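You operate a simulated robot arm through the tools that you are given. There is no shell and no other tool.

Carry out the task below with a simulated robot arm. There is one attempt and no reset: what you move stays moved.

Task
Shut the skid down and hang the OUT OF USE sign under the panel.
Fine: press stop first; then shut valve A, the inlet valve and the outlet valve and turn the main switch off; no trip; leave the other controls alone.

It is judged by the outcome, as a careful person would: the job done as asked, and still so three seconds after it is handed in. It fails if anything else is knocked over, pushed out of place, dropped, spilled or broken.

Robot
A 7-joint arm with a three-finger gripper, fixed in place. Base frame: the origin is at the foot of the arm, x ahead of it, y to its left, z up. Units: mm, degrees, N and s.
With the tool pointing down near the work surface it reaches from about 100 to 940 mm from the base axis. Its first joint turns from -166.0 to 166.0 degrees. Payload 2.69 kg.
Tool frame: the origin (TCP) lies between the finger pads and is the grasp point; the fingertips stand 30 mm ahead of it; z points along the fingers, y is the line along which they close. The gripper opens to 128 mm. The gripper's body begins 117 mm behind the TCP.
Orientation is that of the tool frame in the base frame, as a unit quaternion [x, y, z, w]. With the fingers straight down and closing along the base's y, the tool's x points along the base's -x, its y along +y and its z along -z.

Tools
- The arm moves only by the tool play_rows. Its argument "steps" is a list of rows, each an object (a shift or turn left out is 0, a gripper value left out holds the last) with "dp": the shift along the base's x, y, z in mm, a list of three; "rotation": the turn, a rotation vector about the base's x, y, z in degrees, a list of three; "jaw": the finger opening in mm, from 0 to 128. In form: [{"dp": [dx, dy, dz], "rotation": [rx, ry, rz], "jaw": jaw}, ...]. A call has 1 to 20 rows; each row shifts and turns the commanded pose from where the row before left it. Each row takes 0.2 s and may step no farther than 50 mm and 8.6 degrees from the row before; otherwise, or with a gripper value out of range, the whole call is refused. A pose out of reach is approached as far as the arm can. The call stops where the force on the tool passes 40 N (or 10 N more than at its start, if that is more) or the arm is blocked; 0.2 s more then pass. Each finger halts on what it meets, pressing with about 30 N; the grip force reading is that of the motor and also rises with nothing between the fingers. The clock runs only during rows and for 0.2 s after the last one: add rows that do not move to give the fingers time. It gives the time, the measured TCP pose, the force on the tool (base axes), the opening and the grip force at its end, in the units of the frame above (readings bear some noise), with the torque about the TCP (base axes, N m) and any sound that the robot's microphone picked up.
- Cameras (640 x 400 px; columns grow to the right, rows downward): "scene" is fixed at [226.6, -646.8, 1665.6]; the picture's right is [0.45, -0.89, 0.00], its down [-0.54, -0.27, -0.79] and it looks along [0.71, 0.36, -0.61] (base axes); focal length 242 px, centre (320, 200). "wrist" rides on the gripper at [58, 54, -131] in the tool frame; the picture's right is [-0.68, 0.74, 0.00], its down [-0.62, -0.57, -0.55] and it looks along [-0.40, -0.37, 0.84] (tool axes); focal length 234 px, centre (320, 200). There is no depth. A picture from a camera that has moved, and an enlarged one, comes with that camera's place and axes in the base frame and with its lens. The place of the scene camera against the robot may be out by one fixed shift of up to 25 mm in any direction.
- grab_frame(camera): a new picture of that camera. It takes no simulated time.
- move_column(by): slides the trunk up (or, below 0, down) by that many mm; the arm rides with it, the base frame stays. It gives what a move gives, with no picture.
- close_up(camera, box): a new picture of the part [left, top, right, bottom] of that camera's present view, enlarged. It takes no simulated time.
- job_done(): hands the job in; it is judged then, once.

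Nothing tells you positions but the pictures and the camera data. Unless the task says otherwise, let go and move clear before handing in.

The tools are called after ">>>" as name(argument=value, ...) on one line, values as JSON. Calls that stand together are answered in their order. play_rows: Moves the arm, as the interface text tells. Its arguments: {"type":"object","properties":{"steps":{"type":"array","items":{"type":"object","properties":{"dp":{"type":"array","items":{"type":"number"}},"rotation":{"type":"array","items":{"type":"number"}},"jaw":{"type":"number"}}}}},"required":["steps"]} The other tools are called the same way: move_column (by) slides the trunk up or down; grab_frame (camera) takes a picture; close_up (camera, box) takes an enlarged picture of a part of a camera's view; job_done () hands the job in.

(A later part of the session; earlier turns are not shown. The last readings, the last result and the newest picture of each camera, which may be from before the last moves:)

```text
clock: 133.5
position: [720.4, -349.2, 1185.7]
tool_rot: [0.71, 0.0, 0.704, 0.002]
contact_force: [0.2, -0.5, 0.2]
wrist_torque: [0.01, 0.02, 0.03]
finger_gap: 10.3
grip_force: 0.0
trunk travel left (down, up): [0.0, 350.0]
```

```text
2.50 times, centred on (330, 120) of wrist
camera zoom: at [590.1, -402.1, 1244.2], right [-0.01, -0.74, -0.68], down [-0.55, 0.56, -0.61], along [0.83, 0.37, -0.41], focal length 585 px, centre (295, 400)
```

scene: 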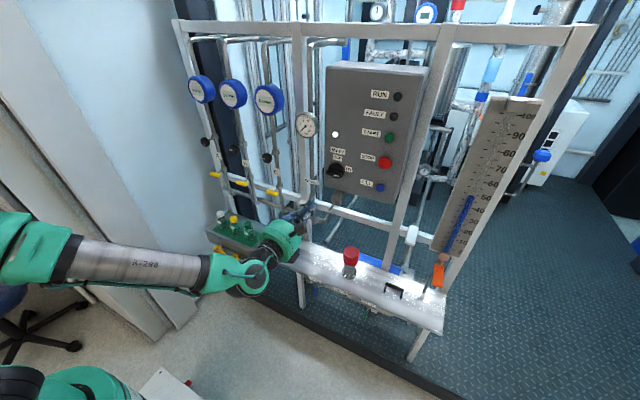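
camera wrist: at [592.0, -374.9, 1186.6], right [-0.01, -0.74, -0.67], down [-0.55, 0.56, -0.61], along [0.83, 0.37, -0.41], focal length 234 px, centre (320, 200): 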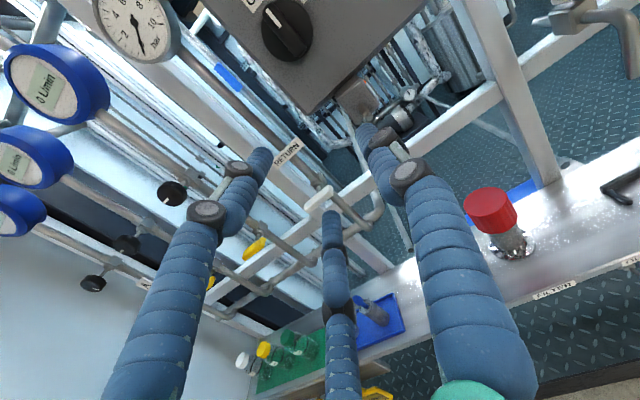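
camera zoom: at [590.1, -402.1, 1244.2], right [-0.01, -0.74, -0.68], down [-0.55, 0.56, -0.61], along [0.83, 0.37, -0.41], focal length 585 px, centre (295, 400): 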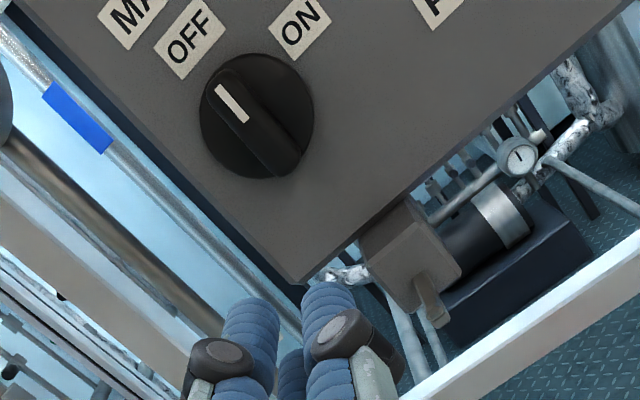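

The empty peg: tip about [850, -370, 1104], base about [904, -371, 1101], ~9 mm thick with a small upturned nub. Now travel to the tags on the shelf front for a close look.

>>> play_rows(steps=[{"dp": [-5, 27, -20], "rotation": [0, 7.5, 0]}, {"dp": [-5, 27, -20], "rotation": [0, 7.5, 0]}, {"dp": [-5, 27, -20], "rotation": [0, 7.5, 0]}, {"dp": [-5, 27, -20], "rotation": [0, 7.5, 0]}, {"dp": [0, 27, -25], "rotation": [0, 7.5, 0]}, {"dp": [0, 27, -25], "rotation": [0, 7.5, 0]}, {"dp": [0, 27, -28]}, {"dp": [0, 27, -28]}, {"dp": [0, 27, -28]}, {"dp": [0, 27, -28]}, {"dp": [0, 27, -28]}, {"dp": [0, 27, -28]}, {"dp": [0, 27, -28]}, {"dp": [0, 27, -28]}, {"dp": [0, 27, -28]}, {"dp": [0, 27, -28]}, {"dp": [0, 27, -28]}, {"dp": [0, 27, -28]}, {"dp": [0, 27, -28]}, {"dp": [0, 0, 0]}])

>>> grab_frame(camera="wrist")

>>> grab_frame(camera="scene")

```text
clock: 137.7
position: [699.8, 158.8, 699.6]
tool_rot: [0.925, 0.001, 0.379, 0.0]
contact_force: [0.8, -0.2, 0.9]
wrist_torque: [0.04, -0.01, 0.06]
finger_gap: 9.8
grip_force: 0.0
out of reach, approached as far as the arm can: row 14
trunk travel left (down, up): [0.0, 350.0]
```

```text
taken
camera wrist: at [650.0, 104.6, 832.7], right [-0.48, -0.74, -0.47], down [-0.82, 0.56, -0.04], along [0.3, 0.37, -0.88], focal length 234 px, centre (320, 200)
```

wrist: 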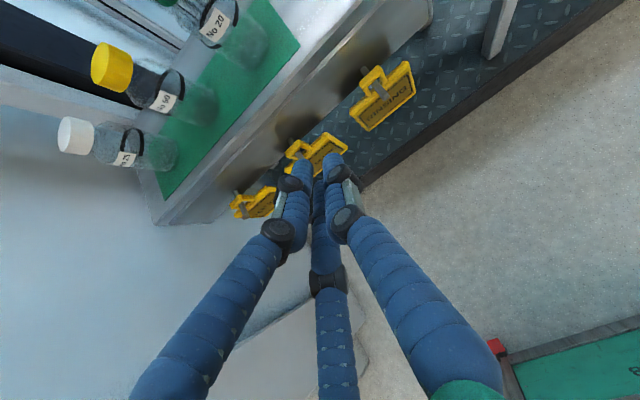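

```text
taken
```

scene: 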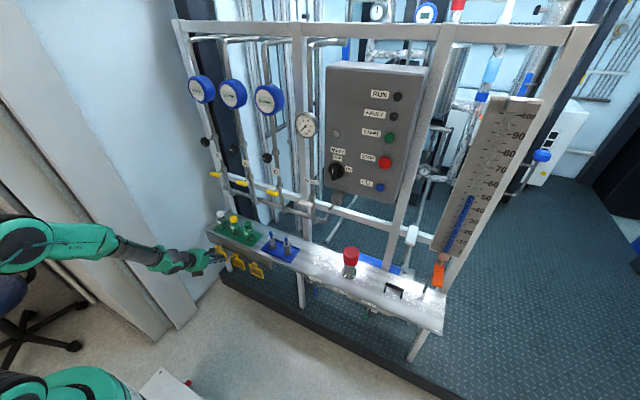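

>>> close_up(camera="wrist", box=[215, 40, 435, 240])

>>> close_up(camera="wrist", box=[330, 50, 430, 140])

>>> close_up(camera="scene", box=[205, 230, 275, 285])

```text
2.00 times, centred on (325, 140) of wrist
camera zoom: at [650.0, 104.6, 832.7], right [-0.48, -0.74, -0.47], down [-0.82, 0.56, -0.04], along [0.3, 0.37, -0.88], focal length 468 px, centre (310, 320)
```

zoom: 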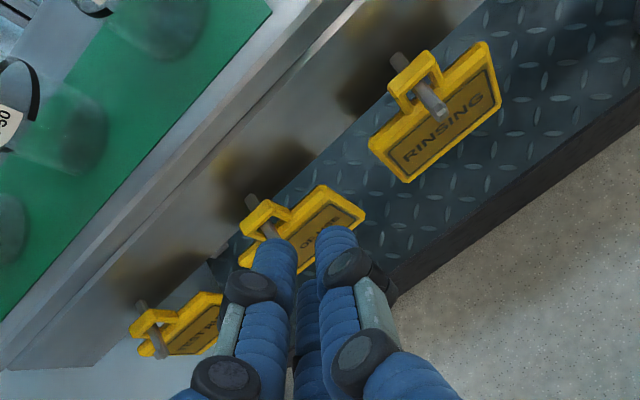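

```text
4.44 times, centred on (380, 95) of wrist
camera zoom: at [650.0, 104.6, 832.7], right [-0.48, -0.74, -0.47], down [-0.82, 0.56, -0.04], along [0.3, 0.37, -0.88], focal length 1041 px, centre (53, 667)
```

zoom: 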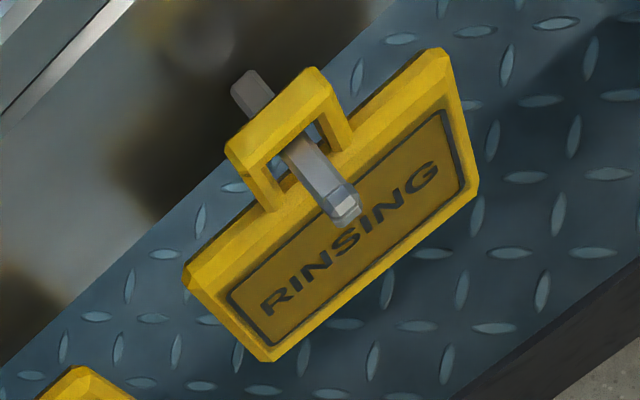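

```text
7.27 times, centred on (240, 258) of scene
camera zoom: at [226.6, -646.8, 1665.6], right [0.45, -0.89, 0.0], down [-0.54, -0.27, -0.79], along [0.71, 0.36, -0.61], focal length 1762 px, centre (902, -218)
```

zoom: 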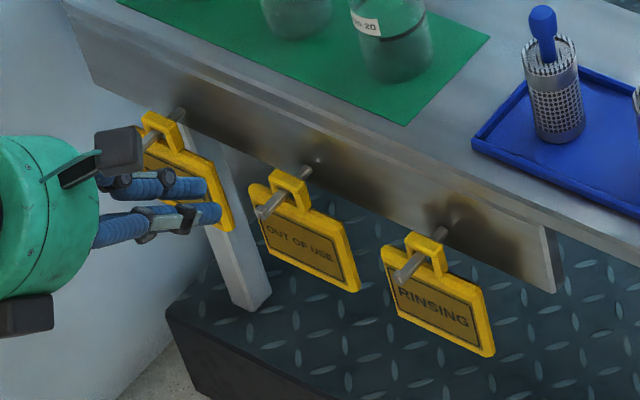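

I can see the tag geometry: a ~105×60 mm plate with a square ring on a nubbed peg. To plan the grasp I need exact clearances behind the plate, so I'll yaw and look at it from above-right.

>>> play_rows(steps=[{"dp": [5, 0, -5], "rotation": [0, 0, 6], "jaw": 0}, {"dp": [5, 0, -5], "rotation": [0, 0, 6]}, {"dp": [5, 0, -5], "rotation": [0, 0, 6]}, {"dp": [5, 0, -5], "rotation": [0, 0, 6]}, {"dp": [5, 5, -5], "rotation": [0, 0, 6]}, {"dp": [5, 5, -5], "rotation": [0, 0, 6]}, {"dp": [5, 5, -5], "rotation": [0, 0, 6]}, {"dp": [5, 5, -5], "rotation": [0, 0, 6]}, {"dp": [0, 0, 0]}])

>>> grab_frame(camera="wrist")

>>> close_up(camera="wrist", box=[200, 40, 440, 220])

```text
clock: 139.7
position: [719.2, 312.9, 698.1]
tool_rot: [0.894, 0.319, 0.313, -0.037]
contact_force: [-0.8, 0.2, 0.1]
wrist_torque: [-0.03, -0.03, -0.05]
finger_gap: 2.2
grip_force: 30.2
out of reach, approached as far as the arm can: row 2, 3, 4, 5, 6, 7, 8
trunk travel left (down, up): [0.0, 350.0]
```

```text
taken
camera wrist: at [716.6, 267.2, 843.3], right [0.03, -0.96, -0.29], down [-1.0, -0.03, 0.01], along [-0.01, 0.29, -0.96], focal length 234 px, centre (320, 200)
```

wrist: 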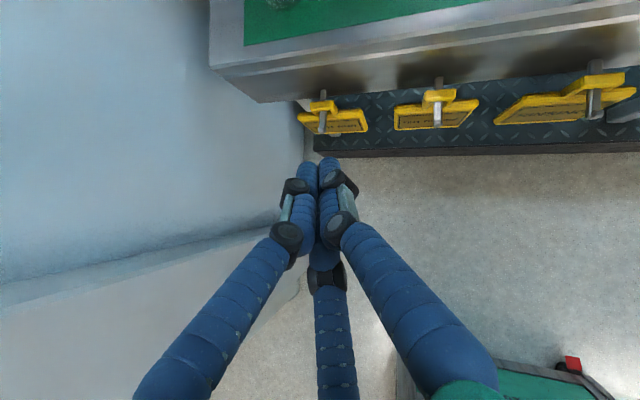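

```text
2.22 times, centred on (320, 130) of wrist
camera zoom: at [716.6, 267.2, 843.3], right [0.03, -0.96, -0.29], down [-1.0, -0.03, 0.01], along [-0.01, 0.29, -0.96], focal length 520 px, centre (320, 356)
```

zoom: 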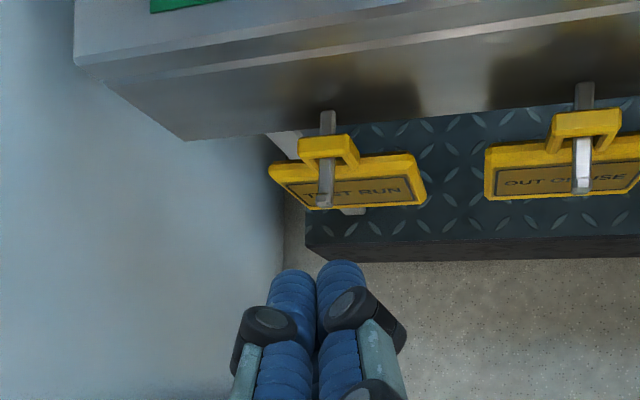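

The view from straight above is very informative: peg from x≈863 (bracket face) to x≈807, tag plane at x≈840, bracket lower edge z≈515. Let me zoom on ring and peg details before choosing the grasp.

>>> close_up(camera="wrist", box=[385, 60, 495, 150])

>>> close_up(camera="scene", box=[232, 246, 262, 276])

>>> close_up(camera="scene", box=[320, 185, 350, 210])

```text
4.44 times, centred on (440, 105) of wrist
camera zoom: at [716.6, 267.2, 843.3], right [0.03, -0.96, -0.29], down [-1.0, -0.03, 0.01], along [-0.01, 0.29, -0.96], focal length 1041 px, centre (-213, 622)
```

zoom: 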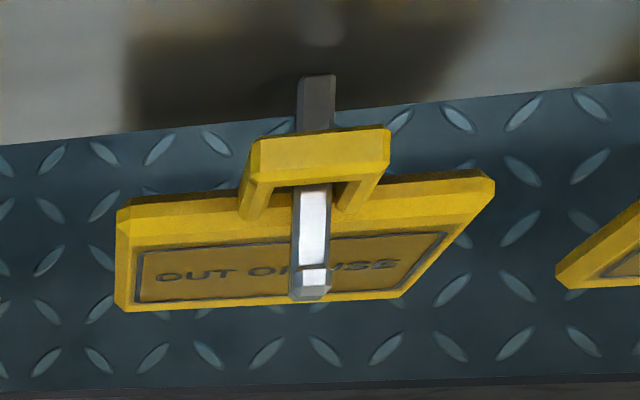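

```text
13.33 times, centred on (247, 261) of scene
camera zoom: at [226.6, -646.8, 1665.6], right [0.45, -0.89, 0.0], down [-0.54, -0.27, -0.79], along [0.71, 0.36, -0.61], focal length 3231 px, centre (1293, -613)
```

zoom: 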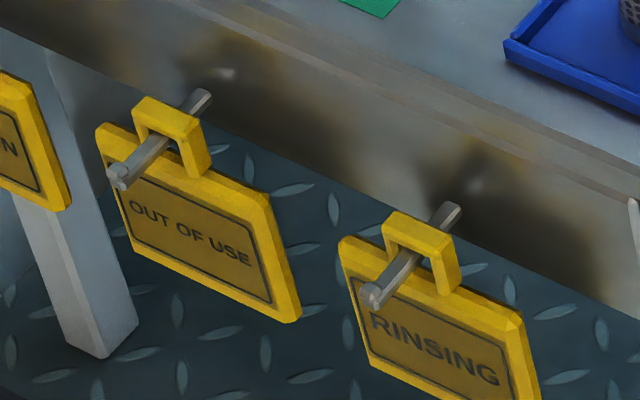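

```text
16.00 times, centred on (335, 198) of scene
camera zoom: at [226.6, -646.8, 1665.6], right [0.45, -0.89, 0.0], down [-0.54, -0.27, -0.79], along [0.71, 0.36, -0.61], focal length 3877 px, centre (80, 240)
```

zoom: 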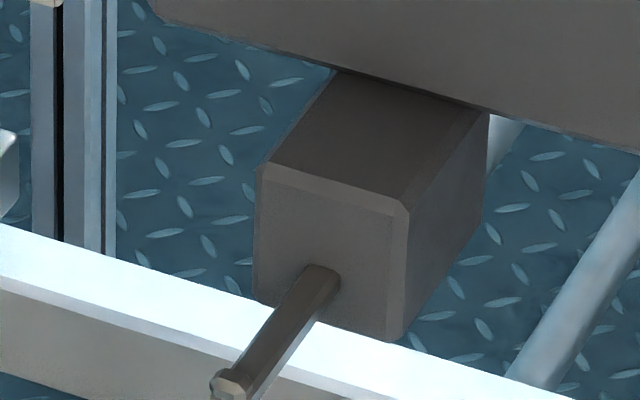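

The geometry is now clear: a hexagonal peg with a small end knob, ring ~40 mm outer/26 mm inner width, plate top at z≈515 right at the bracket's lower edge, ~22 mm free behind it. I'll use a near-vertical pinch (one finger behind the plate, two in front) beside the ring. First return to a clean orientation: no yaw, pitched ~70° down.

>>> play_rows(steps=[{"dp": [-10, -15, 10], "rotation": [0, 0, -6.5]}, {"dp": [-10, -15, 10], "rotation": [0, 0, -6.5]}, {"dp": [-10, -15, 10], "rotation": [0, 0, -6.5]}, {"dp": [-10, -15, 10], "rotation": [0, 0, -6.5]}, {"dp": [0, 0, 0]}])

>>> play_rows(steps=[{"dp": [0, 0, 5], "rotation": [0, 6, 0]}, {"dp": [0, 0, 5], "rotation": [0, 6, 0]}, {"dp": [0, 0, 5], "rotation": [0, 6, 0]}, {"dp": [0, 0, 0]}])

```text
clock: 140.9
position: [693.6, 285.0, 708.2]
tool_rot: [0.917, 0.245, 0.31, -0.044]
contact_force: [0.6, -0.4, -0.5]
wrist_torque: [0.02, 0.02, -0.01]
finger_gap: 2.3
grip_force: 30.2
out of reach, approached as far as the arm can: row 1, 2, 3, 4
trunk travel left (down, up): [0.0, 350.0]
```

```text
clock: 142.1
position: [717.2, 293.8, 799.4]
tool_rot: [0.944, 0.237, 0.211, -0.087]
contact_force: [-0.2, 0.5, 1.6]
wrist_torque: [0.02, -0.02, 0.0]
finger_gap: 2.1
grip_force: 29.9
trunk travel left (down, up): [0.0, 350.0]
stopped in row 4: the arm was blocked; the commanded pose is now the measured one
```

The arm reports being blocked. Let me look at its posture.

>>> grab_frame(camera="scene")

>>> grab_frame(camera="wrist")

```text
taken
```

scene: 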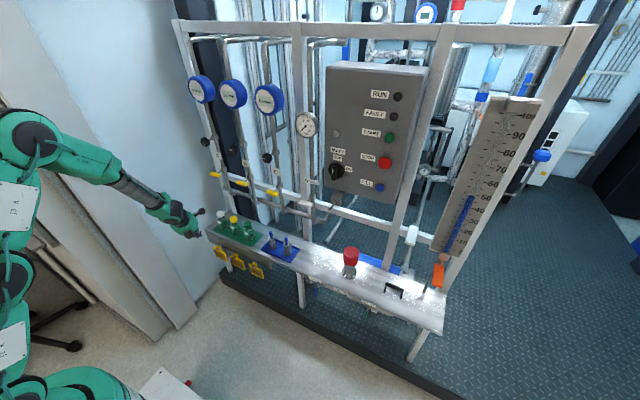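

```text
taken
camera wrist: at [742.1, 235.1, 937.7], right [-0.18, -0.92, -0.35], down [-0.96, 0.1, 0.26], along [-0.2, 0.38, -0.9], focal length 234 px, centre (320, 200)
```

wrist: 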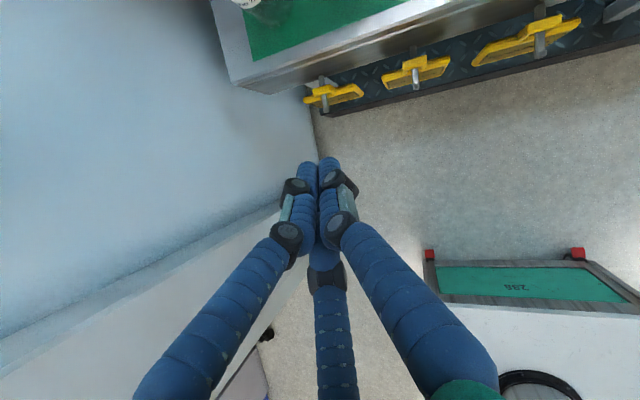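

The elbow is now high and the hand is near the left wall. I'll move back toward the centre in small steps without rotation to free it.

>>> play_rows(steps=[{"dp": [-5, -15, 5]}, {"dp": [-5, -15, 5]}, {"dp": [-5, -15, 5]}, {"dp": [-5, -15, 5]}, {"dp": [0, -15, 5]}, {"dp": [0, -15, 5]}, {"dp": [0, 0, 0]}])

```text
clock: 143.7
position: [697.5, 204.5, 827.4]
tool_rot: [0.945, 0.236, 0.21, -0.088]
contact_force: [0.1, 0.2, -1.3]
wrist_torque: [-0.01, -0.02, -0.04]
finger_gap: 2.3
grip_force: 29.9
trunk travel left (down, up): [0.0, 350.0]
```

Free again. Now undo the yaw here.

>>> play_rows(steps=[{"rotation": [0, 0, -6]}, {"rotation": [0, 0, -6]}, {"rotation": [0, 0, -6]}, {"rotation": [0, 0, -6]}, {"rotation": [0, 0, -6]}, {"rotation": [0, 0, -6]}, {"dp": [0, 0, 0]}])

>>> grab_frame(camera="scene")

```text
clock: 145.3
position: [696.0, 202.8, 827.3]
tool_rot: [0.971, -0.068, 0.227, -0.018]
contact_force: [-0.4, 0.6, 0.0]
wrist_torque: [0.0, 0.02, -0.01]
finger_gap: 2.0
grip_force: 29.8
trunk travel left (down, up): [0.0, 350.0]
```

```text
taken
```

scene: 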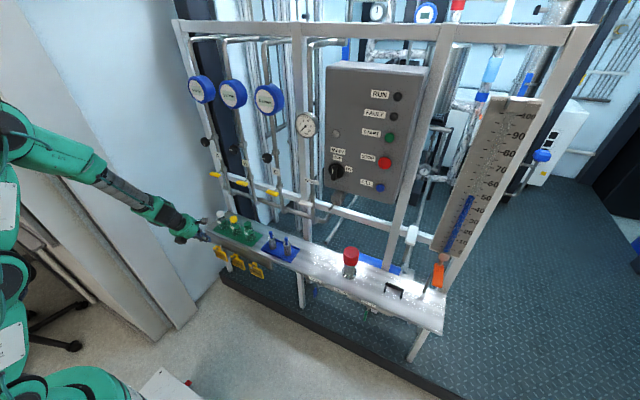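

Orientation is clean (pitch ~64°, yaw ~0). Now roll −98° about the tool axis so the lone finger faces the skid (will go behind the plate), and pitch to ~70°.

>>> play_rows(steps=[{"rotation": [-3.62, 0, 7.3]}, {"rotation": [-3.62, 0, 7.3]}, {"rotation": [-3.62, 0, 7.3]}, {"rotation": [-3.62, 0, 7.3]}, {"rotation": [-3.62, 0, 7.3]}, {"rotation": [-3.62, 0, 7.3]}, {"rotation": [-3.62, 0, 7.3]}, {"rotation": [-3.62, 0, 7.3]}, {"rotation": [-3.62, 0, 7.3]}, {"rotation": [-3.62, 0, 7.3]}, {"rotation": [-3.62, 0, 7.3]}, {"rotation": [-3.62, 0, 7.3]}, {"rotation": [0, 6, 0]}, {"dp": [0, 0, 0]}])

>>> grab_frame(camera="wrist")

>>> grab_frame(camera="scene")

```text
clock: 148.3
position: [696.1, 202.0, 824.8]
tool_rot: [0.69, 0.688, 0.16, 0.16]
contact_force: [-0.8, 0.0, -0.5]
wrist_torque: [0.03, 0.02, 0.04]
finger_gap: 2.1
grip_force: 29.6
out of reach, approached as far as the arm can: row 13
trunk travel left (down, up): [0.0, 350.0]
```

```text
taken
camera wrist: at [686.6, 260.3, 965.5], right [0.66, -0.68, 0.32], down [-0.75, -0.61, 0.24], along [0.03, -0.4, -0.91], focal length 234 px, centre (320, 200)
```

wrist: 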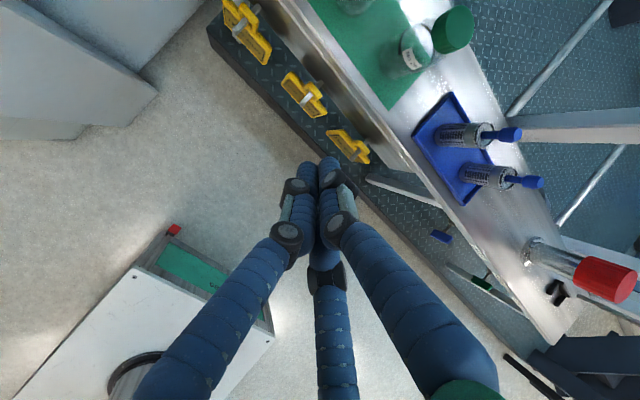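

```text
taken
```

scene: 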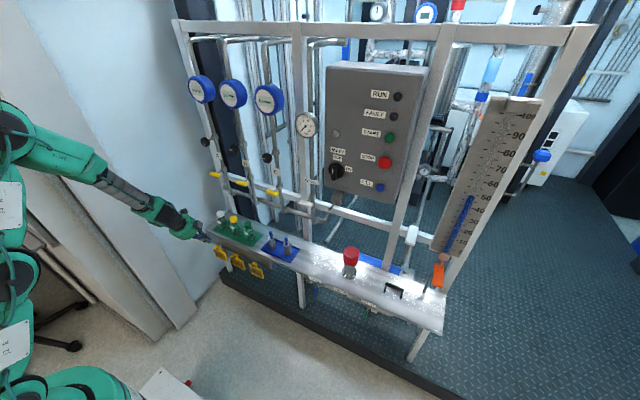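

The lone finger now faces the skid (+x). Set the jaw to a narrow opening and move to a pre-approach point above and in front of the tag's left half.

>>> play_rows(steps=[{"dp": [7, 4.1, -18], "jaw": 30}, {"dp": [7, 4.1, -18]}, {"dp": [7, 4.1, -18]}, {"dp": [7, 4.1, -18]}, {"dp": [7, 4.1, -18]}, {"dp": [7, 4.1, -18]}, {"dp": [7, 4.1, -18]}, {"dp": [7, 4.1, -18]}, {"dp": [7, 4.1, -18]}, {"dp": [7, 4.1, -18]}, {"dp": [7, 4.1, -18]}, {"dp": [7, 4.1, -17]}, {"dp": [0, 0, 0]}])

>>> grab_frame(camera="wrist")

>>> close_up(camera="wrist", box=[220, 60, 440, 240])

>>> close_up(camera="scene", box=[170, 190, 290, 290])

```text
clock: 151.1
position: [781.1, 251.8, 610.7]
tool_rot: [0.69, 0.688, 0.16, 0.16]
contact_force: [-0.9, 0.4, 0.0]
wrist_torque: [-0.03, -0.02, 0.02]
finger_gap: 29.9
grip_force: 0.0
trunk travel left (down, up): [0.0, 350.0]
```

```text
taken
camera wrist: at [772.0, 310.5, 751.7], right [0.66, -0.68, 0.32], down [-0.75, -0.61, 0.24], along [0.03, -0.4, -0.91], focal length 234 px, centre (320, 200)
```

wrist: 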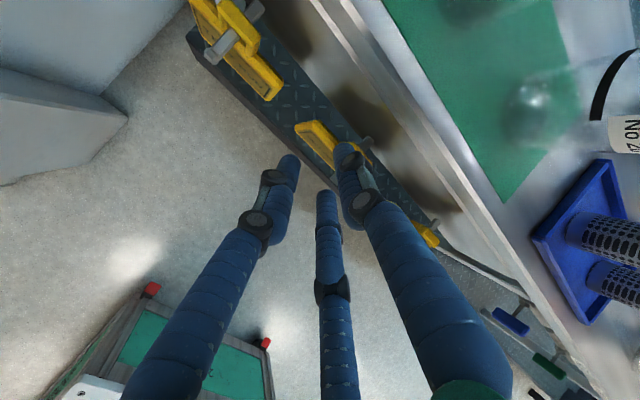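

```text
2.22 times, centred on (330, 150) of wrist
camera zoom: at [772.0, 310.5, 751.7], right [0.66, -0.68, 0.32], down [-0.75, -0.61, 0.24], along [0.03, -0.4, -0.91], focal length 520 px, centre (298, 311)
```

zoom: 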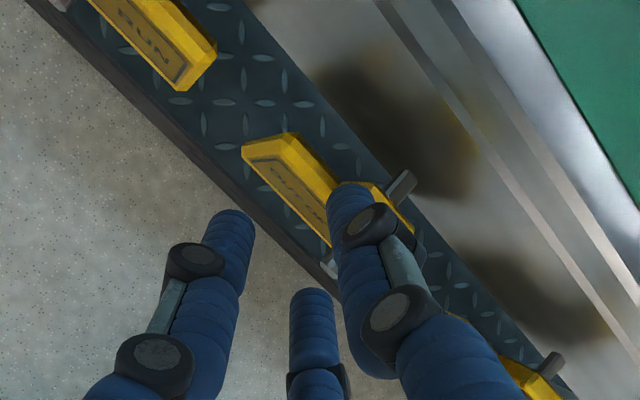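

```text
4.00 times, centred on (230, 240) of scene
camera zoom: at [226.6, -646.8, 1665.6], right [0.45, -0.89, 0.0], down [-0.54, -0.27, -0.79], along [0.71, 0.36, -0.61], focal length 969 px, centre (680, 40)
```

zoom: 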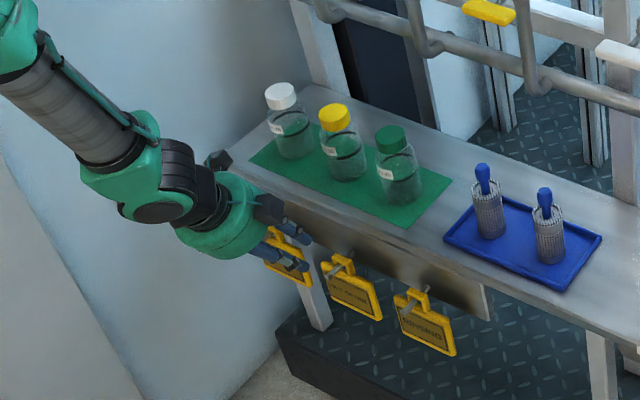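

The fingers' real positions match my three-jaw model, so I can trust the offsets: finger A must come down between plate rear (x≈839) and bracket (x≈861). Descend halfway and re-check.

>>> play_rows(steps=[{"dp": [5, -0.2, -11]}, {"dp": [5, -0.2, -11]}, {"dp": [5, -0.2, -11]}, {"dp": [5, -0.2, -11]}, {"dp": [0, 0, 0]}])

>>> close_up(camera="wrist", box=[220, 60, 440, 240])

>>> close_up(camera="scene", box=[200, 220, 280, 290])

```text
clock: 152.0
position: [796.0, 253.6, 580.1]
tool_rot: [0.69, 0.687, 0.161, 0.16]
contact_force: [-30.2, -2.7, 36.0]
wrist_torque: [-1.11, 0.77, -0.91]
finger_gap: 32.4
grip_force: 2.0
trunk travel left (down, up): [0.0, 350.0]
stopped in row 4: the force on the tool passed its limit at 62 N (the readings are from after the stop); the commanded pose is now the measured one
```

```text
2.22 times, centred on (330, 150) of wrist
camera zoom: at [786.6, 310.3, 720.9], right [0.66, -0.68, 0.32], down [-0.75, -0.61, 0.24], along [0.04, -0.4, -0.92], focal length 520 px, centre (298, 311)
```

zoom: 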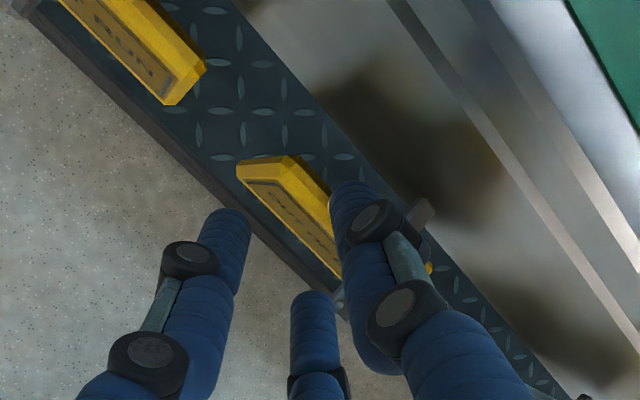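

```text
5.71 times, centred on (240, 255) of scene
camera zoom: at [226.6, -646.8, 1665.6], right [0.45, -0.89, 0.0], down [-0.54, -0.27, -0.79], along [0.71, 0.36, -0.61], focal length 1385 px, centre (777, -114)
```

zoom: 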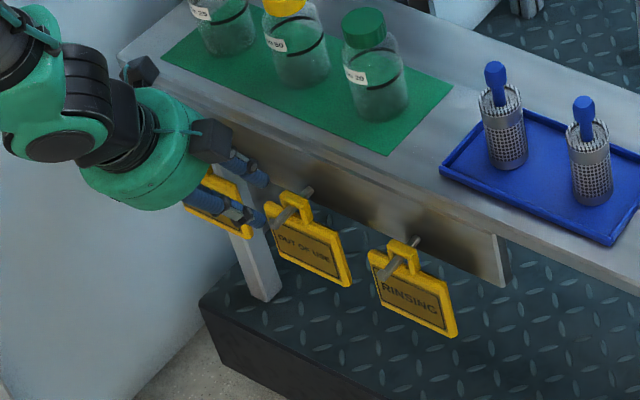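

Finger C touched the end knob of the tag's peg (it rises toward its tip). I'll back off, narrow the jaw so C clears the knob, and steepen the pitch to ~70°.

>>> play_rows(steps=[{"dp": [-5, 0, 11]}, {"dp": [-5, 0, 11]}, {"dp": [-5, 0, 11], "jaw": 25}, {"dp": [0, 0, 0], "rotation": [0, 3, 0]}, {"dp": [0, 0, 0], "rotation": [0, 3, 0]}, {"dp": [0, 0, 0]}])

>>> close_up(camera="scene", box=[200, 220, 280, 290])

>>> close_up(camera="wrist", box=[220, 60, 440, 240])

```text
clock: 153.4
position: [782.6, 251.6, 611.8]
tool_rot: [0.696, 0.693, 0.13, 0.132]
contact_force: [0.3, 0.4, 0.5]
wrist_torque: [0.02, 0.01, -0.03]
finger_gap: 24.8
grip_force: 0.0
trunk travel left (down, up): [0.0, 350.0]
```

```text
5.71 times, centred on (240, 255) of scene
camera zoom: at [226.6, -646.8, 1665.6], right [0.45, -0.89, 0.0], down [-0.54, -0.27, -0.79], along [0.71, 0.36, -0.61], focal length 1385 px, centre (777, -114)
```

zoom: 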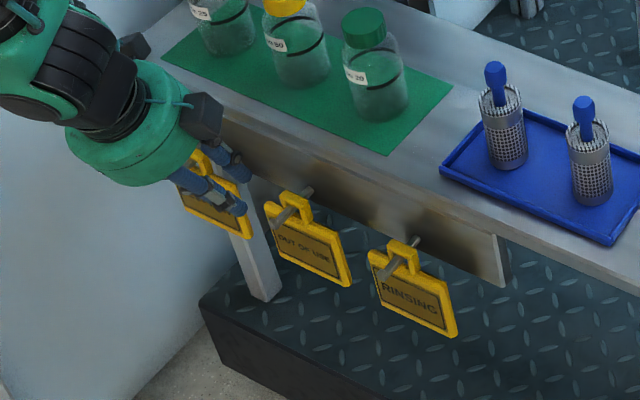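

```text
2.22 times, centred on (330, 150) of wrist
camera zoom: at [786.1, 309.9, 751.5], right [0.68, -0.68, 0.27], down [-0.73, -0.61, 0.31], along [-0.04, -0.4, -0.91], focal length 520 px, centre (298, 311)
```

zoom: 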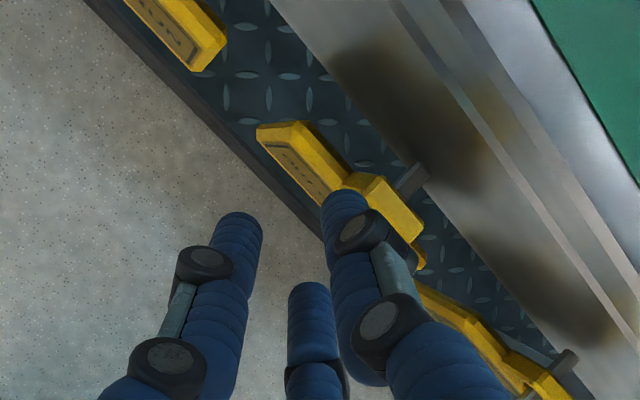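

The tag hangs tight in front of the bracket, so I'll use the hand's 3-fold symmetry: roll +240° (another finger becomes the "behind" finger, camera ends up in front), then tilt to come in from the upper right and grip the plate's free lower-right corner.

>>> play_rows(steps=[{"dp": [-3, -5, 5], "rotation": [2.92, 0, -7.45]}, {"dp": [-3, -5, 5], "rotation": [2.92, 0, -7.45]}, {"dp": [-3, -5, 5], "rotation": [2.92, 0, -7.45]}, {"dp": [0, -5, 0], "rotation": [2.92, 0, -7.45]}, {"dp": [0, -5, 0], "rotation": [2.92, 0, -7.45]}, {"dp": [0, -5, 0], "rotation": [2.92, 0, -7.45]}, {"dp": [0, -5, 0], "rotation": [2.92, 0, -7.45]}, {"dp": [0, -5, 0], "rotation": [2.92, 0, -7.45]}, {"dp": [0, -5, 0], "rotation": [2.92, 0, -7.45]}, {"dp": [0, -5, 0], "rotation": [2.92, 0, -7.45]}, {"dp": [0, -5, 0], "rotation": [2.92, 0, -7.45]}, {"dp": [0, -5, 0], "rotation": [2.92, 0, -7.45]}, {"dp": [0, -5, 0], "rotation": [2.92, 0, -7.45]}, {"dp": [0, -5, 0], "rotation": [2.92, 0, -7.45]}, {"dp": [0, -5, 0], "rotation": [2.92, 0, -7.45]}, {"dp": [0, 0, 0]}])

>>> play_rows(steps=[{"dp": [0, -5, 0], "rotation": [2.92, 0, -7.45]}, {"dp": [0, -5, 0], "rotation": [2.92, 0, -7.45]}, {"dp": [0, 0, 0], "rotation": [2.92, 0, -7.45]}, {"dp": [0, 0, 0], "rotation": [2.92, 0, -7.45]}, {"dp": [0, 0, 0], "rotation": [2.92, 0, -7.45]}, {"dp": [0, 0, 0], "rotation": [2.92, 0, -7.45]}, {"dp": [0, 0, 0], "rotation": [2.92, 0, -7.45]}, {"dp": [0, 0, 0], "rotation": [2.92, 0, -7.45]}, {"dp": [0, 0, 0], "rotation": [2.92, 0, -7.45]}, {"dp": [0, 0, 0], "rotation": [2.92, 0, -7.45]}, {"dp": [0, 0, 0], "rotation": [2.92, 0, -7.45]}, {"dp": [0, 0, 0], "rotation": [2.92, 0, -7.45]}, {"dp": [0, 0, 0], "rotation": [2.92, 0, -7.45]}, {"dp": [0, 0, 0], "rotation": [2.92, 0, -7.45]}, {"dp": [0, 0, 0], "rotation": [2.92, 0, -7.45]}, {"dp": [0, 0, 0]}])

>>> grab_frame(camera="wrist")

```text
clock: 156.8
position: [773.7, 178.1, 624.5]
tool_rot: [0.948, -0.255, 0.183, -0.058]
contact_force: [0.1, 0.6, 0.1]
wrist_torque: [0.01, 0.0, 0.01]
finger_gap: 24.9
grip_force: 0.0
trunk travel left (down, up): [0.0, 350.0]
```

```text
clock: 160.2
position: [771.7, 167.5, 625.4]
tool_rot: [-0.249, 0.95, -0.058, 0.181]
contact_force: [0.5, -0.1, 0.1]
wrist_torque: [-0.01, -0.01, 0.02]
finger_gap: 25.0
grip_force: 0.1
trunk travel left (down, up): [0.0, 350.0]
```

```text
taken
camera wrist: at [652.7, 187.6, 716.7], right [0.21, 0.97, 0.07], down [0.55, -0.18, 0.82], along [0.81, -0.14, -0.57], focal length 234 px, centre (320, 200)
```

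wrist: 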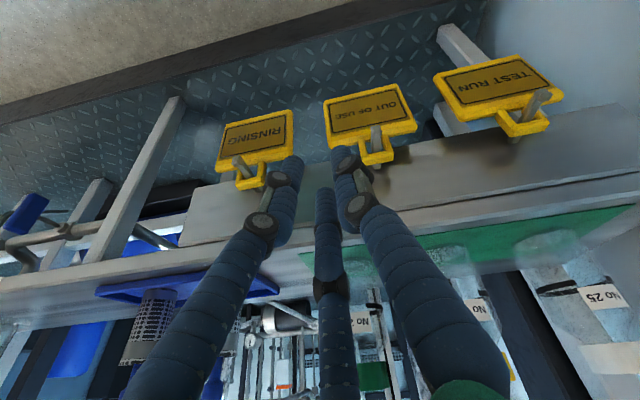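

Excellent frontal view of the three tags. Zoom in for precise geometry.

>>> close_up(camera="wrist", box=[290, 70, 450, 190])

```text
3.33 times, centred on (370, 130) of wrist
camera zoom: at [652.7, 187.6, 716.7], right [0.21, 0.97, 0.07], down [0.55, -0.18, 0.82], along [0.81, -0.14, -0.57], focal length 781 px, centre (153, 433)
```

zoom: 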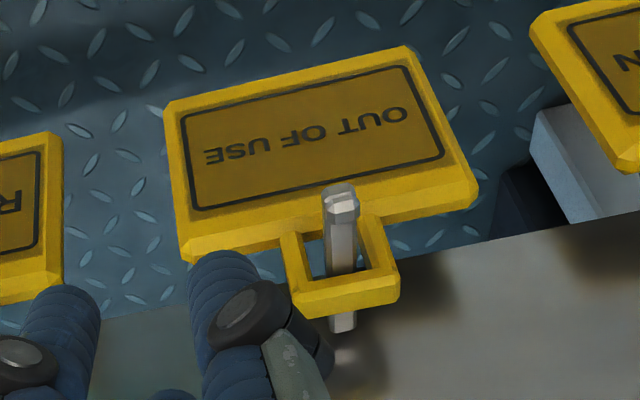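

The plate spans y 172–267, z 434–515; ring on peg at y≈219. I'll tilt the hand +35° about x so it comes from the upper right, open to 50 mm, and move to a standoff from the lower-right corner.

>>> play_rows(steps=[{"dp": [0, -8, -5], "rotation": [7, 0, 0], "jaw": 50}, {"dp": [0, -8, -5], "rotation": [7, 0, 0]}, {"dp": [0, -8, -5], "rotation": [7, 0, 0]}, {"dp": [0, -8, -5], "rotation": [7, 0, 0]}, {"dp": [0, -8, -5], "rotation": [7, 0, 0]}, {"dp": [0, 0, 0]}])

>>> grab_frame(camera="wrist")

>>> grab_frame(camera="scene")

```text
clock: 161.6
position: [766.4, 133.0, 600.9]
tool_rot: [-0.195, 0.933, 0.193, 0.232]
contact_force: [0.0, 0.6, -0.3]
wrist_torque: [-0.01, 0.0, -0.01]
finger_gap: 49.9
grip_force: 0.1
out of reach, approached as far as the arm can: row 1, 2
trunk travel left (down, up): [0.0, 350.0]
```

```text
taken
camera wrist: at [649.5, 102.7, 692.1], right [0.22, 0.81, 0.54], down [0.56, -0.56, 0.61], along [0.8, 0.17, -0.58], focal length 234 px, centre (320, 200)
```

wrist: 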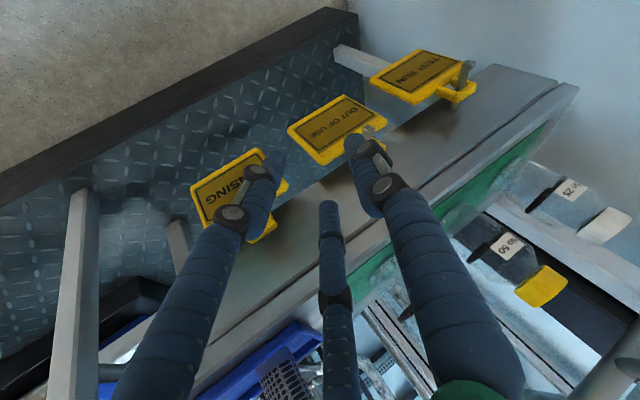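

```text
taken
```

scene: 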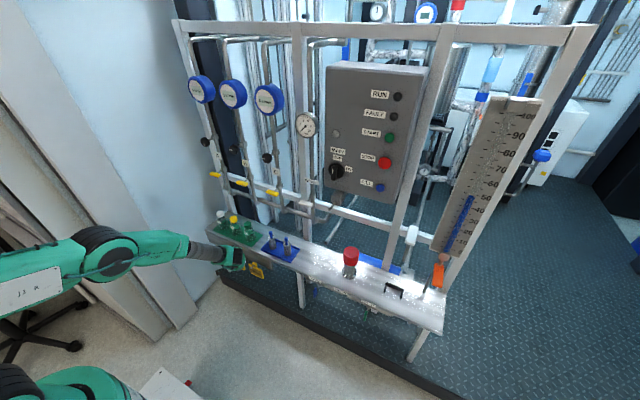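

>>> close_up(camera="wrist", box=[240, 60, 420, 220])

```text
2.50 times, centred on (330, 140) of wrist
camera zoom: at [649.5, 102.7, 692.1], right [0.22, 0.81, 0.54], down [0.56, -0.56, 0.61], along [0.8, 0.17, -0.58], focal length 585 px, centre (295, 350)
```

zoom: 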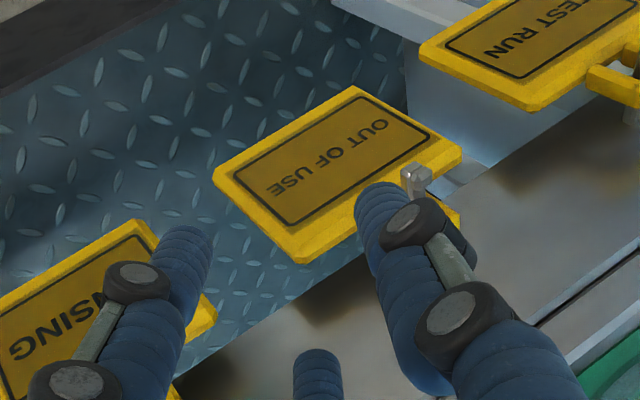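

The plate is vertical at x≈834–840. All three finger paths clear it with the jaw at 56 mm. Move to the standoff, then check.

>>> play_rows(steps=[{"dp": [7.2, 1.9, -14.7], "jaw": 56}, {"dp": [7.2, 1.9, -14.7]}, {"dp": [7.2, 1.9, -14.7]}, {"dp": [7.2, 1.9, -14.7]}, {"dp": [0, 0, 0]}])

>>> close_up(camera="wrist", box=[220, 50, 420, 230])

>>> close_up(camera="scene", box=[200, 220, 300, 300])

```text
clock: 162.8
position: [796.3, 140.0, 542.3]
tool_rot: [-0.195, 0.934, 0.192, 0.231]
contact_force: [-0.7, -0.2, 0.8]
wrist_torque: [0.03, -0.05, 0.0]
finger_gap: 56.2
grip_force: 0.1
trunk travel left (down, up): [0.0, 350.0]
```

```text
2.22 times, centred on (320, 140) of wrist
camera zoom: at [678.1, 110.3, 633.7], right [0.22, 0.81, 0.54], down [0.56, -0.56, 0.61], along [0.8, 0.17, -0.58], focal length 520 px, centre (320, 333)
```

zoom: 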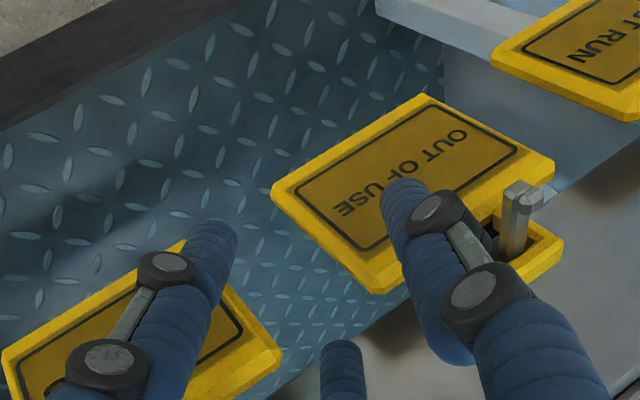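

```text
5.00 times, centred on (250, 260) of scene
camera zoom: at [226.6, -646.8, 1665.6], right [0.45, -0.89, 0.0], down [-0.54, -0.27, -0.79], along [0.71, 0.36, -0.61], focal length 1212 px, centre (670, -100)
```

zoom: 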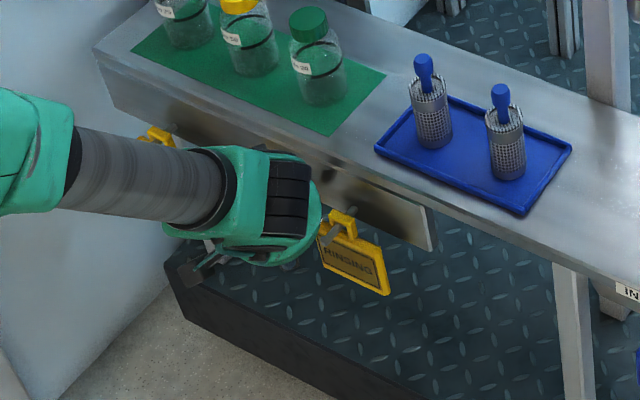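

Everything is consistent. Advance along the tool axis in small steps.

>>> play_rows(steps=[{"dp": [3.4, 4.56, -8.2]}, {"dp": [3.4, 4.56, -8.2]}, {"dp": [3.4, 4.56, -8.2]}, {"dp": [3.4, 4.56, -8.2]}, {"dp": [3.4, 4.56, -8.2]}, {"dp": [0, 0, 0]}])

>>> close_up(camera="wrist", box=[220, 50, 420, 230])

```text
clock: 164.2
position: [812.1, 163.9, 501.4]
tool_rot: [-0.196, 0.933, 0.195, 0.232]
contact_force: [-0.4, 0.1, -0.2]
wrist_torque: [-0.02, -0.03, 0.0]
finger_gap: 56.1
grip_force: 0.1
trunk travel left (down, up): [0.0, 350.0]
```

```text
2.22 times, centred on (320, 140) of wrist
camera zoom: at [693.7, 134.4, 592.6], right [0.22, 0.81, 0.54], down [0.56, -0.56, 0.61], along [0.8, 0.17, -0.58], focal length 520 px, centre (320, 333)
```

zoom: 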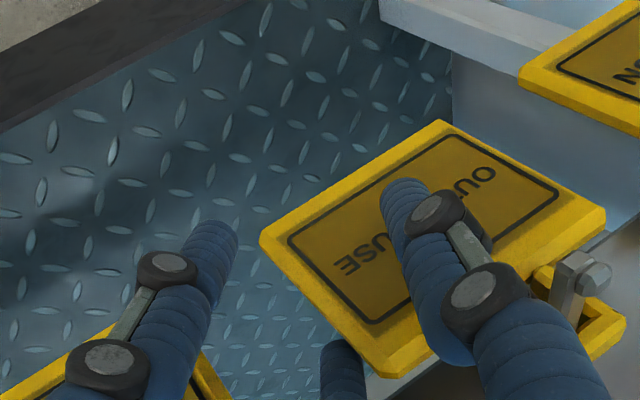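

>>> close_up(camera="wrist", box=[280, 130, 380, 230])

```text
4.00 times, centred on (330, 180) of wrist
camera zoom: at [693.7, 134.4, 592.6], right [0.22, 0.81, 0.54], down [0.56, -0.56, 0.61], along [0.8, 0.17, -0.58], focal length 937 px, centre (280, 280)
```

zoom: 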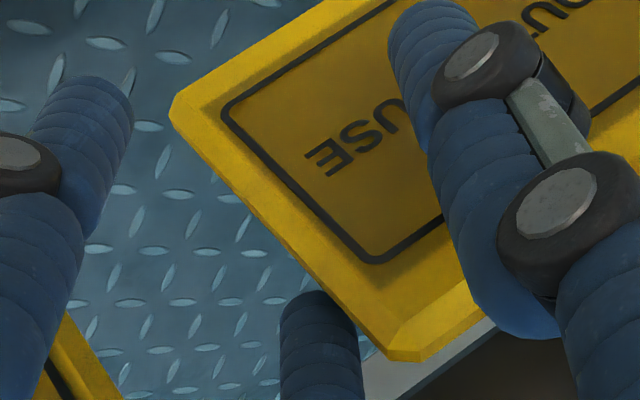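

The rear finger's tip is just slipping behind the plate's right edge. Continue the last 25 mm.

>>> play_rows(steps=[{"dp": [3.4, 4.56, -8.2]}, {"dp": [3.4, 4.56, -8.2]}, {"dp": [3.4, 4.56, -8.2]}, {"dp": [0, 0, 0]}])

>>> close_up(camera="wrist", box=[220, 50, 420, 230])

```text
clock: 165.2
position: [823.7, 177.3, 478.3]
tool_rot: [-0.196, 0.933, 0.193, 0.232]
contact_force: [0.0, 0.5, 1.1]
wrist_torque: [-0.01, -0.03, 0.0]
finger_gap: 55.9
grip_force: 0.1
trunk travel left (down, up): [0.0, 350.0]
```

```text
2.22 times, centred on (320, 140) of wrist
camera zoom: at [705.3, 147.2, 568.1], right [0.22, 0.81, 0.54], down [0.56, -0.56, 0.61], along [0.8, 0.17, -0.58], focal length 520 px, centre (320, 333)
```

zoom: 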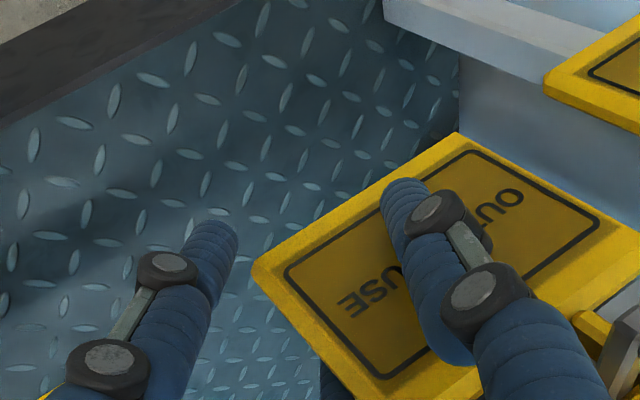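

The rear finger is fully behind the plate with no contact. Close the jaw in stages.

>>> play_rows(steps=[{"jaw": 40}, {"jaw": 28}, {"dp": [0, 0, 0]}])

>>> close_up(camera="wrist", box=[220, 50, 420, 230])

>>> play_rows(steps=[{"jaw": 18}, {"jaw": 8}, {"dp": [0, 0, 0]}, {"dp": [0, 0, 0]}])

>>> close_up(camera="wrist", box=[220, 50, 420, 230])

```text
clock: 166.0
position: [823.5, 176.5, 477.4]
tool_rot: [-0.196, 0.933, 0.193, 0.232]
contact_force: [0.3, 0.1, 0.6]
wrist_torque: [0.02, 0.02, 0.0]
finger_gap: 28.1
grip_force: 0.2
trunk travel left (down, up): [0.0, 350.0]
```

```text
2.22 times, centred on (320, 140) of wrist
camera zoom: at [705.2, 147.1, 568.2], right [0.22, 0.81, 0.54], down [0.56, -0.56, 0.61], along [0.8, 0.17, -0.58], focal length 520 px, centre (320, 333)
```

zoom: 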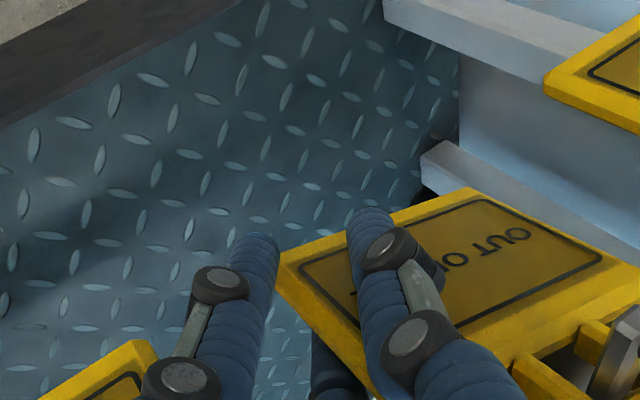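

```text
clock: 167.0
position: [823.2, 175.9, 478.1]
tool_rot: [-0.196, 0.933, 0.194, 0.232]
contact_force: [1.2, -0.4, 2.8]
wrist_torque: [0.18, 0.09, -0.05]
finger_gap: 21.5
grip_force: 9.9
trunk travel left (down, up): [0.0, 350.0]
```

```text
2.22 times, centred on (320, 140) of wrist
camera zoom: at [705.4, 147.0, 568.5], right [0.22, 0.81, 0.54], down [0.56, -0.56, 0.61], along [0.8, 0.17, -0.58], focal length 520 px, centre (320, 333)
```

zoom: 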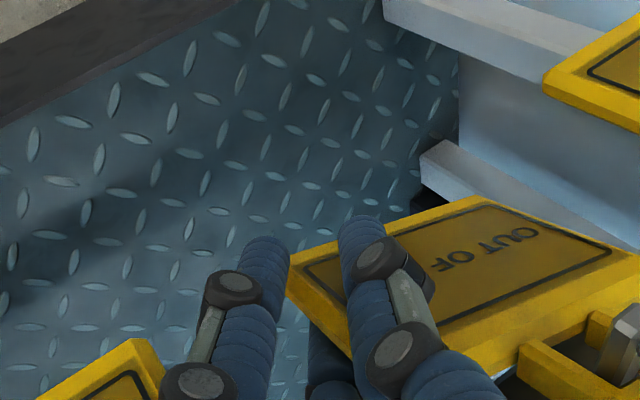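

Contact at 21.5 mm; close with full force to secure the grip.

>>> play_rows(steps=[{"jaw": 0}, {"dp": [0, 0, 0]}, {"dp": [0, 0, 0]}])

>>> close_up(camera="wrist", box=[220, 50, 420, 230])

>>> close_up(camera="scene", box=[200, 220, 300, 300])

```text
clock: 167.8
position: [823.0, 176.6, 478.6]
tool_rot: [-0.196, 0.933, 0.194, 0.231]
contact_force: [4.8, -2.0, 8.0]
wrist_torque: [0.49, 0.4, -0.12]
finger_gap: 19.8
grip_force: 30.3
trunk travel left (down, up): [0.0, 350.0]
```

```text
2.22 times, centred on (320, 140) of wrist
camera zoom: at [705.8, 147.0, 569.0], right [0.22, 0.81, 0.54], down [0.56, -0.56, 0.61], along [0.8, 0.17, -0.58], focal length 520 px, centre (320, 333)
```

zoom: 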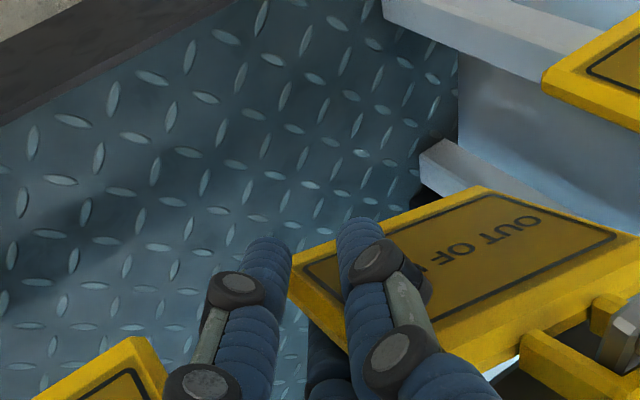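

```text
5.00 times, centred on (250, 260) of scene
camera zoom: at [226.6, -646.8, 1665.6], right [0.45, -0.89, 0.0], down [-0.54, -0.27, -0.79], along [0.71, 0.36, -0.61], focal length 1212 px, centre (670, -100)
```

zoom: 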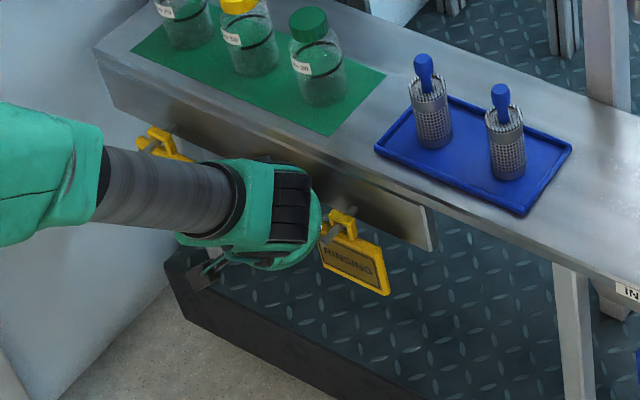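

Gripped firmly (30 N). Lift ~8 mm to float the ring around the peg, then check for loads.

>>> play_rows(steps=[{"dp": [0, 0, 4]}, {"dp": [0, 0, 4]}, {"dp": [0, 0, 0]}])

>>> grab_frame(camera="wrist")

>>> close_up(camera="wrist", box=[300, 100, 460, 240])

```text
clock: 168.6
position: [822.8, 175.3, 484.4]
tool_rot: [-0.196, 0.933, 0.194, 0.231]
contact_force: [-1.0, -6.5, -2.5]
wrist_torque: [0.26, -0.05, 0.12]
finger_gap: 19.2
grip_force: 30.0
trunk travel left (down, up): [0.0, 350.0]
```

```text
taken
camera wrist: at [705.6, 146.7, 575.5], right [0.22, 0.81, 0.54], down [0.56, -0.56, 0.61], along [0.8, 0.17, -0.58], focal length 234 px, centre (320, 200)
```

wrist: 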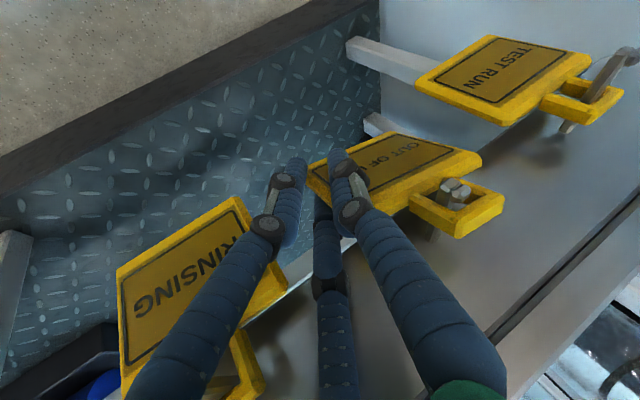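

```text
2.86 times, centred on (380, 170) of wrist
camera zoom: at [705.6, 146.7, 575.5], right [0.22, 0.81, 0.54], down [0.56, -0.56, 0.61], along [0.8, 0.17, -0.58], focal length 669 px, centre (149, 286)
```

zoom: 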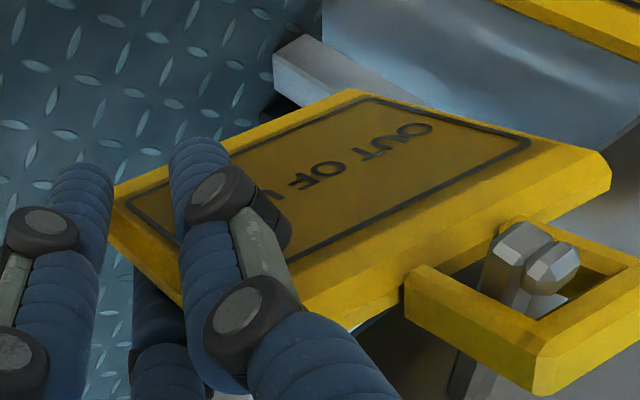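

The ring is floating around the peg, whose tip turns up slightly. There's a −6.5 N side load, so I'll shift 2 mm right and lift a little more to clear the upturned tip.

>>> play_rows(steps=[{"dp": [0, -2, 0]}, {"dp": [0, 0, 2]}, {"dp": [0, 0, 2]}, {"dp": [0, 0, 0]}])

>>> close_up(camera="wrist", box=[300, 100, 460, 240])

```text
clock: 169.6
position: [824.5, 174.5, 488.7]
tool_rot: [-0.195, 0.934, 0.194, 0.23]
contact_force: [-0.2, 1.1, 0.0]
wrist_torque: [0.0, 0.04, 0.02]
finger_gap: 19.1
grip_force: 29.2
trunk travel left (down, up): [0.0, 350.0]
```

```text
2.86 times, centred on (380, 170) of wrist
camera zoom: at [705.8, 144.8, 579.7], right [0.22, 0.81, 0.54], down [0.56, -0.56, 0.61], along [0.8, 0.17, -0.58], focal length 669 px, centre (149, 286)
```

zoom: 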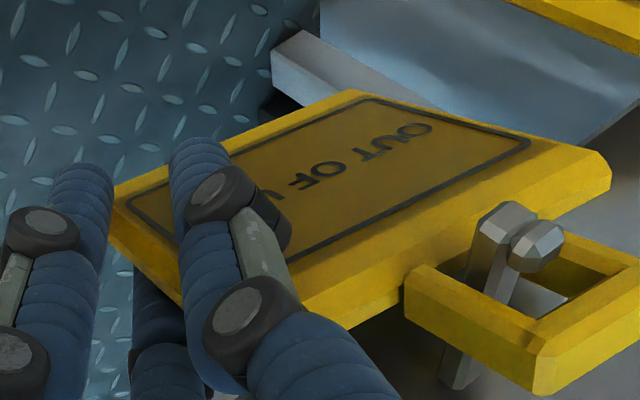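

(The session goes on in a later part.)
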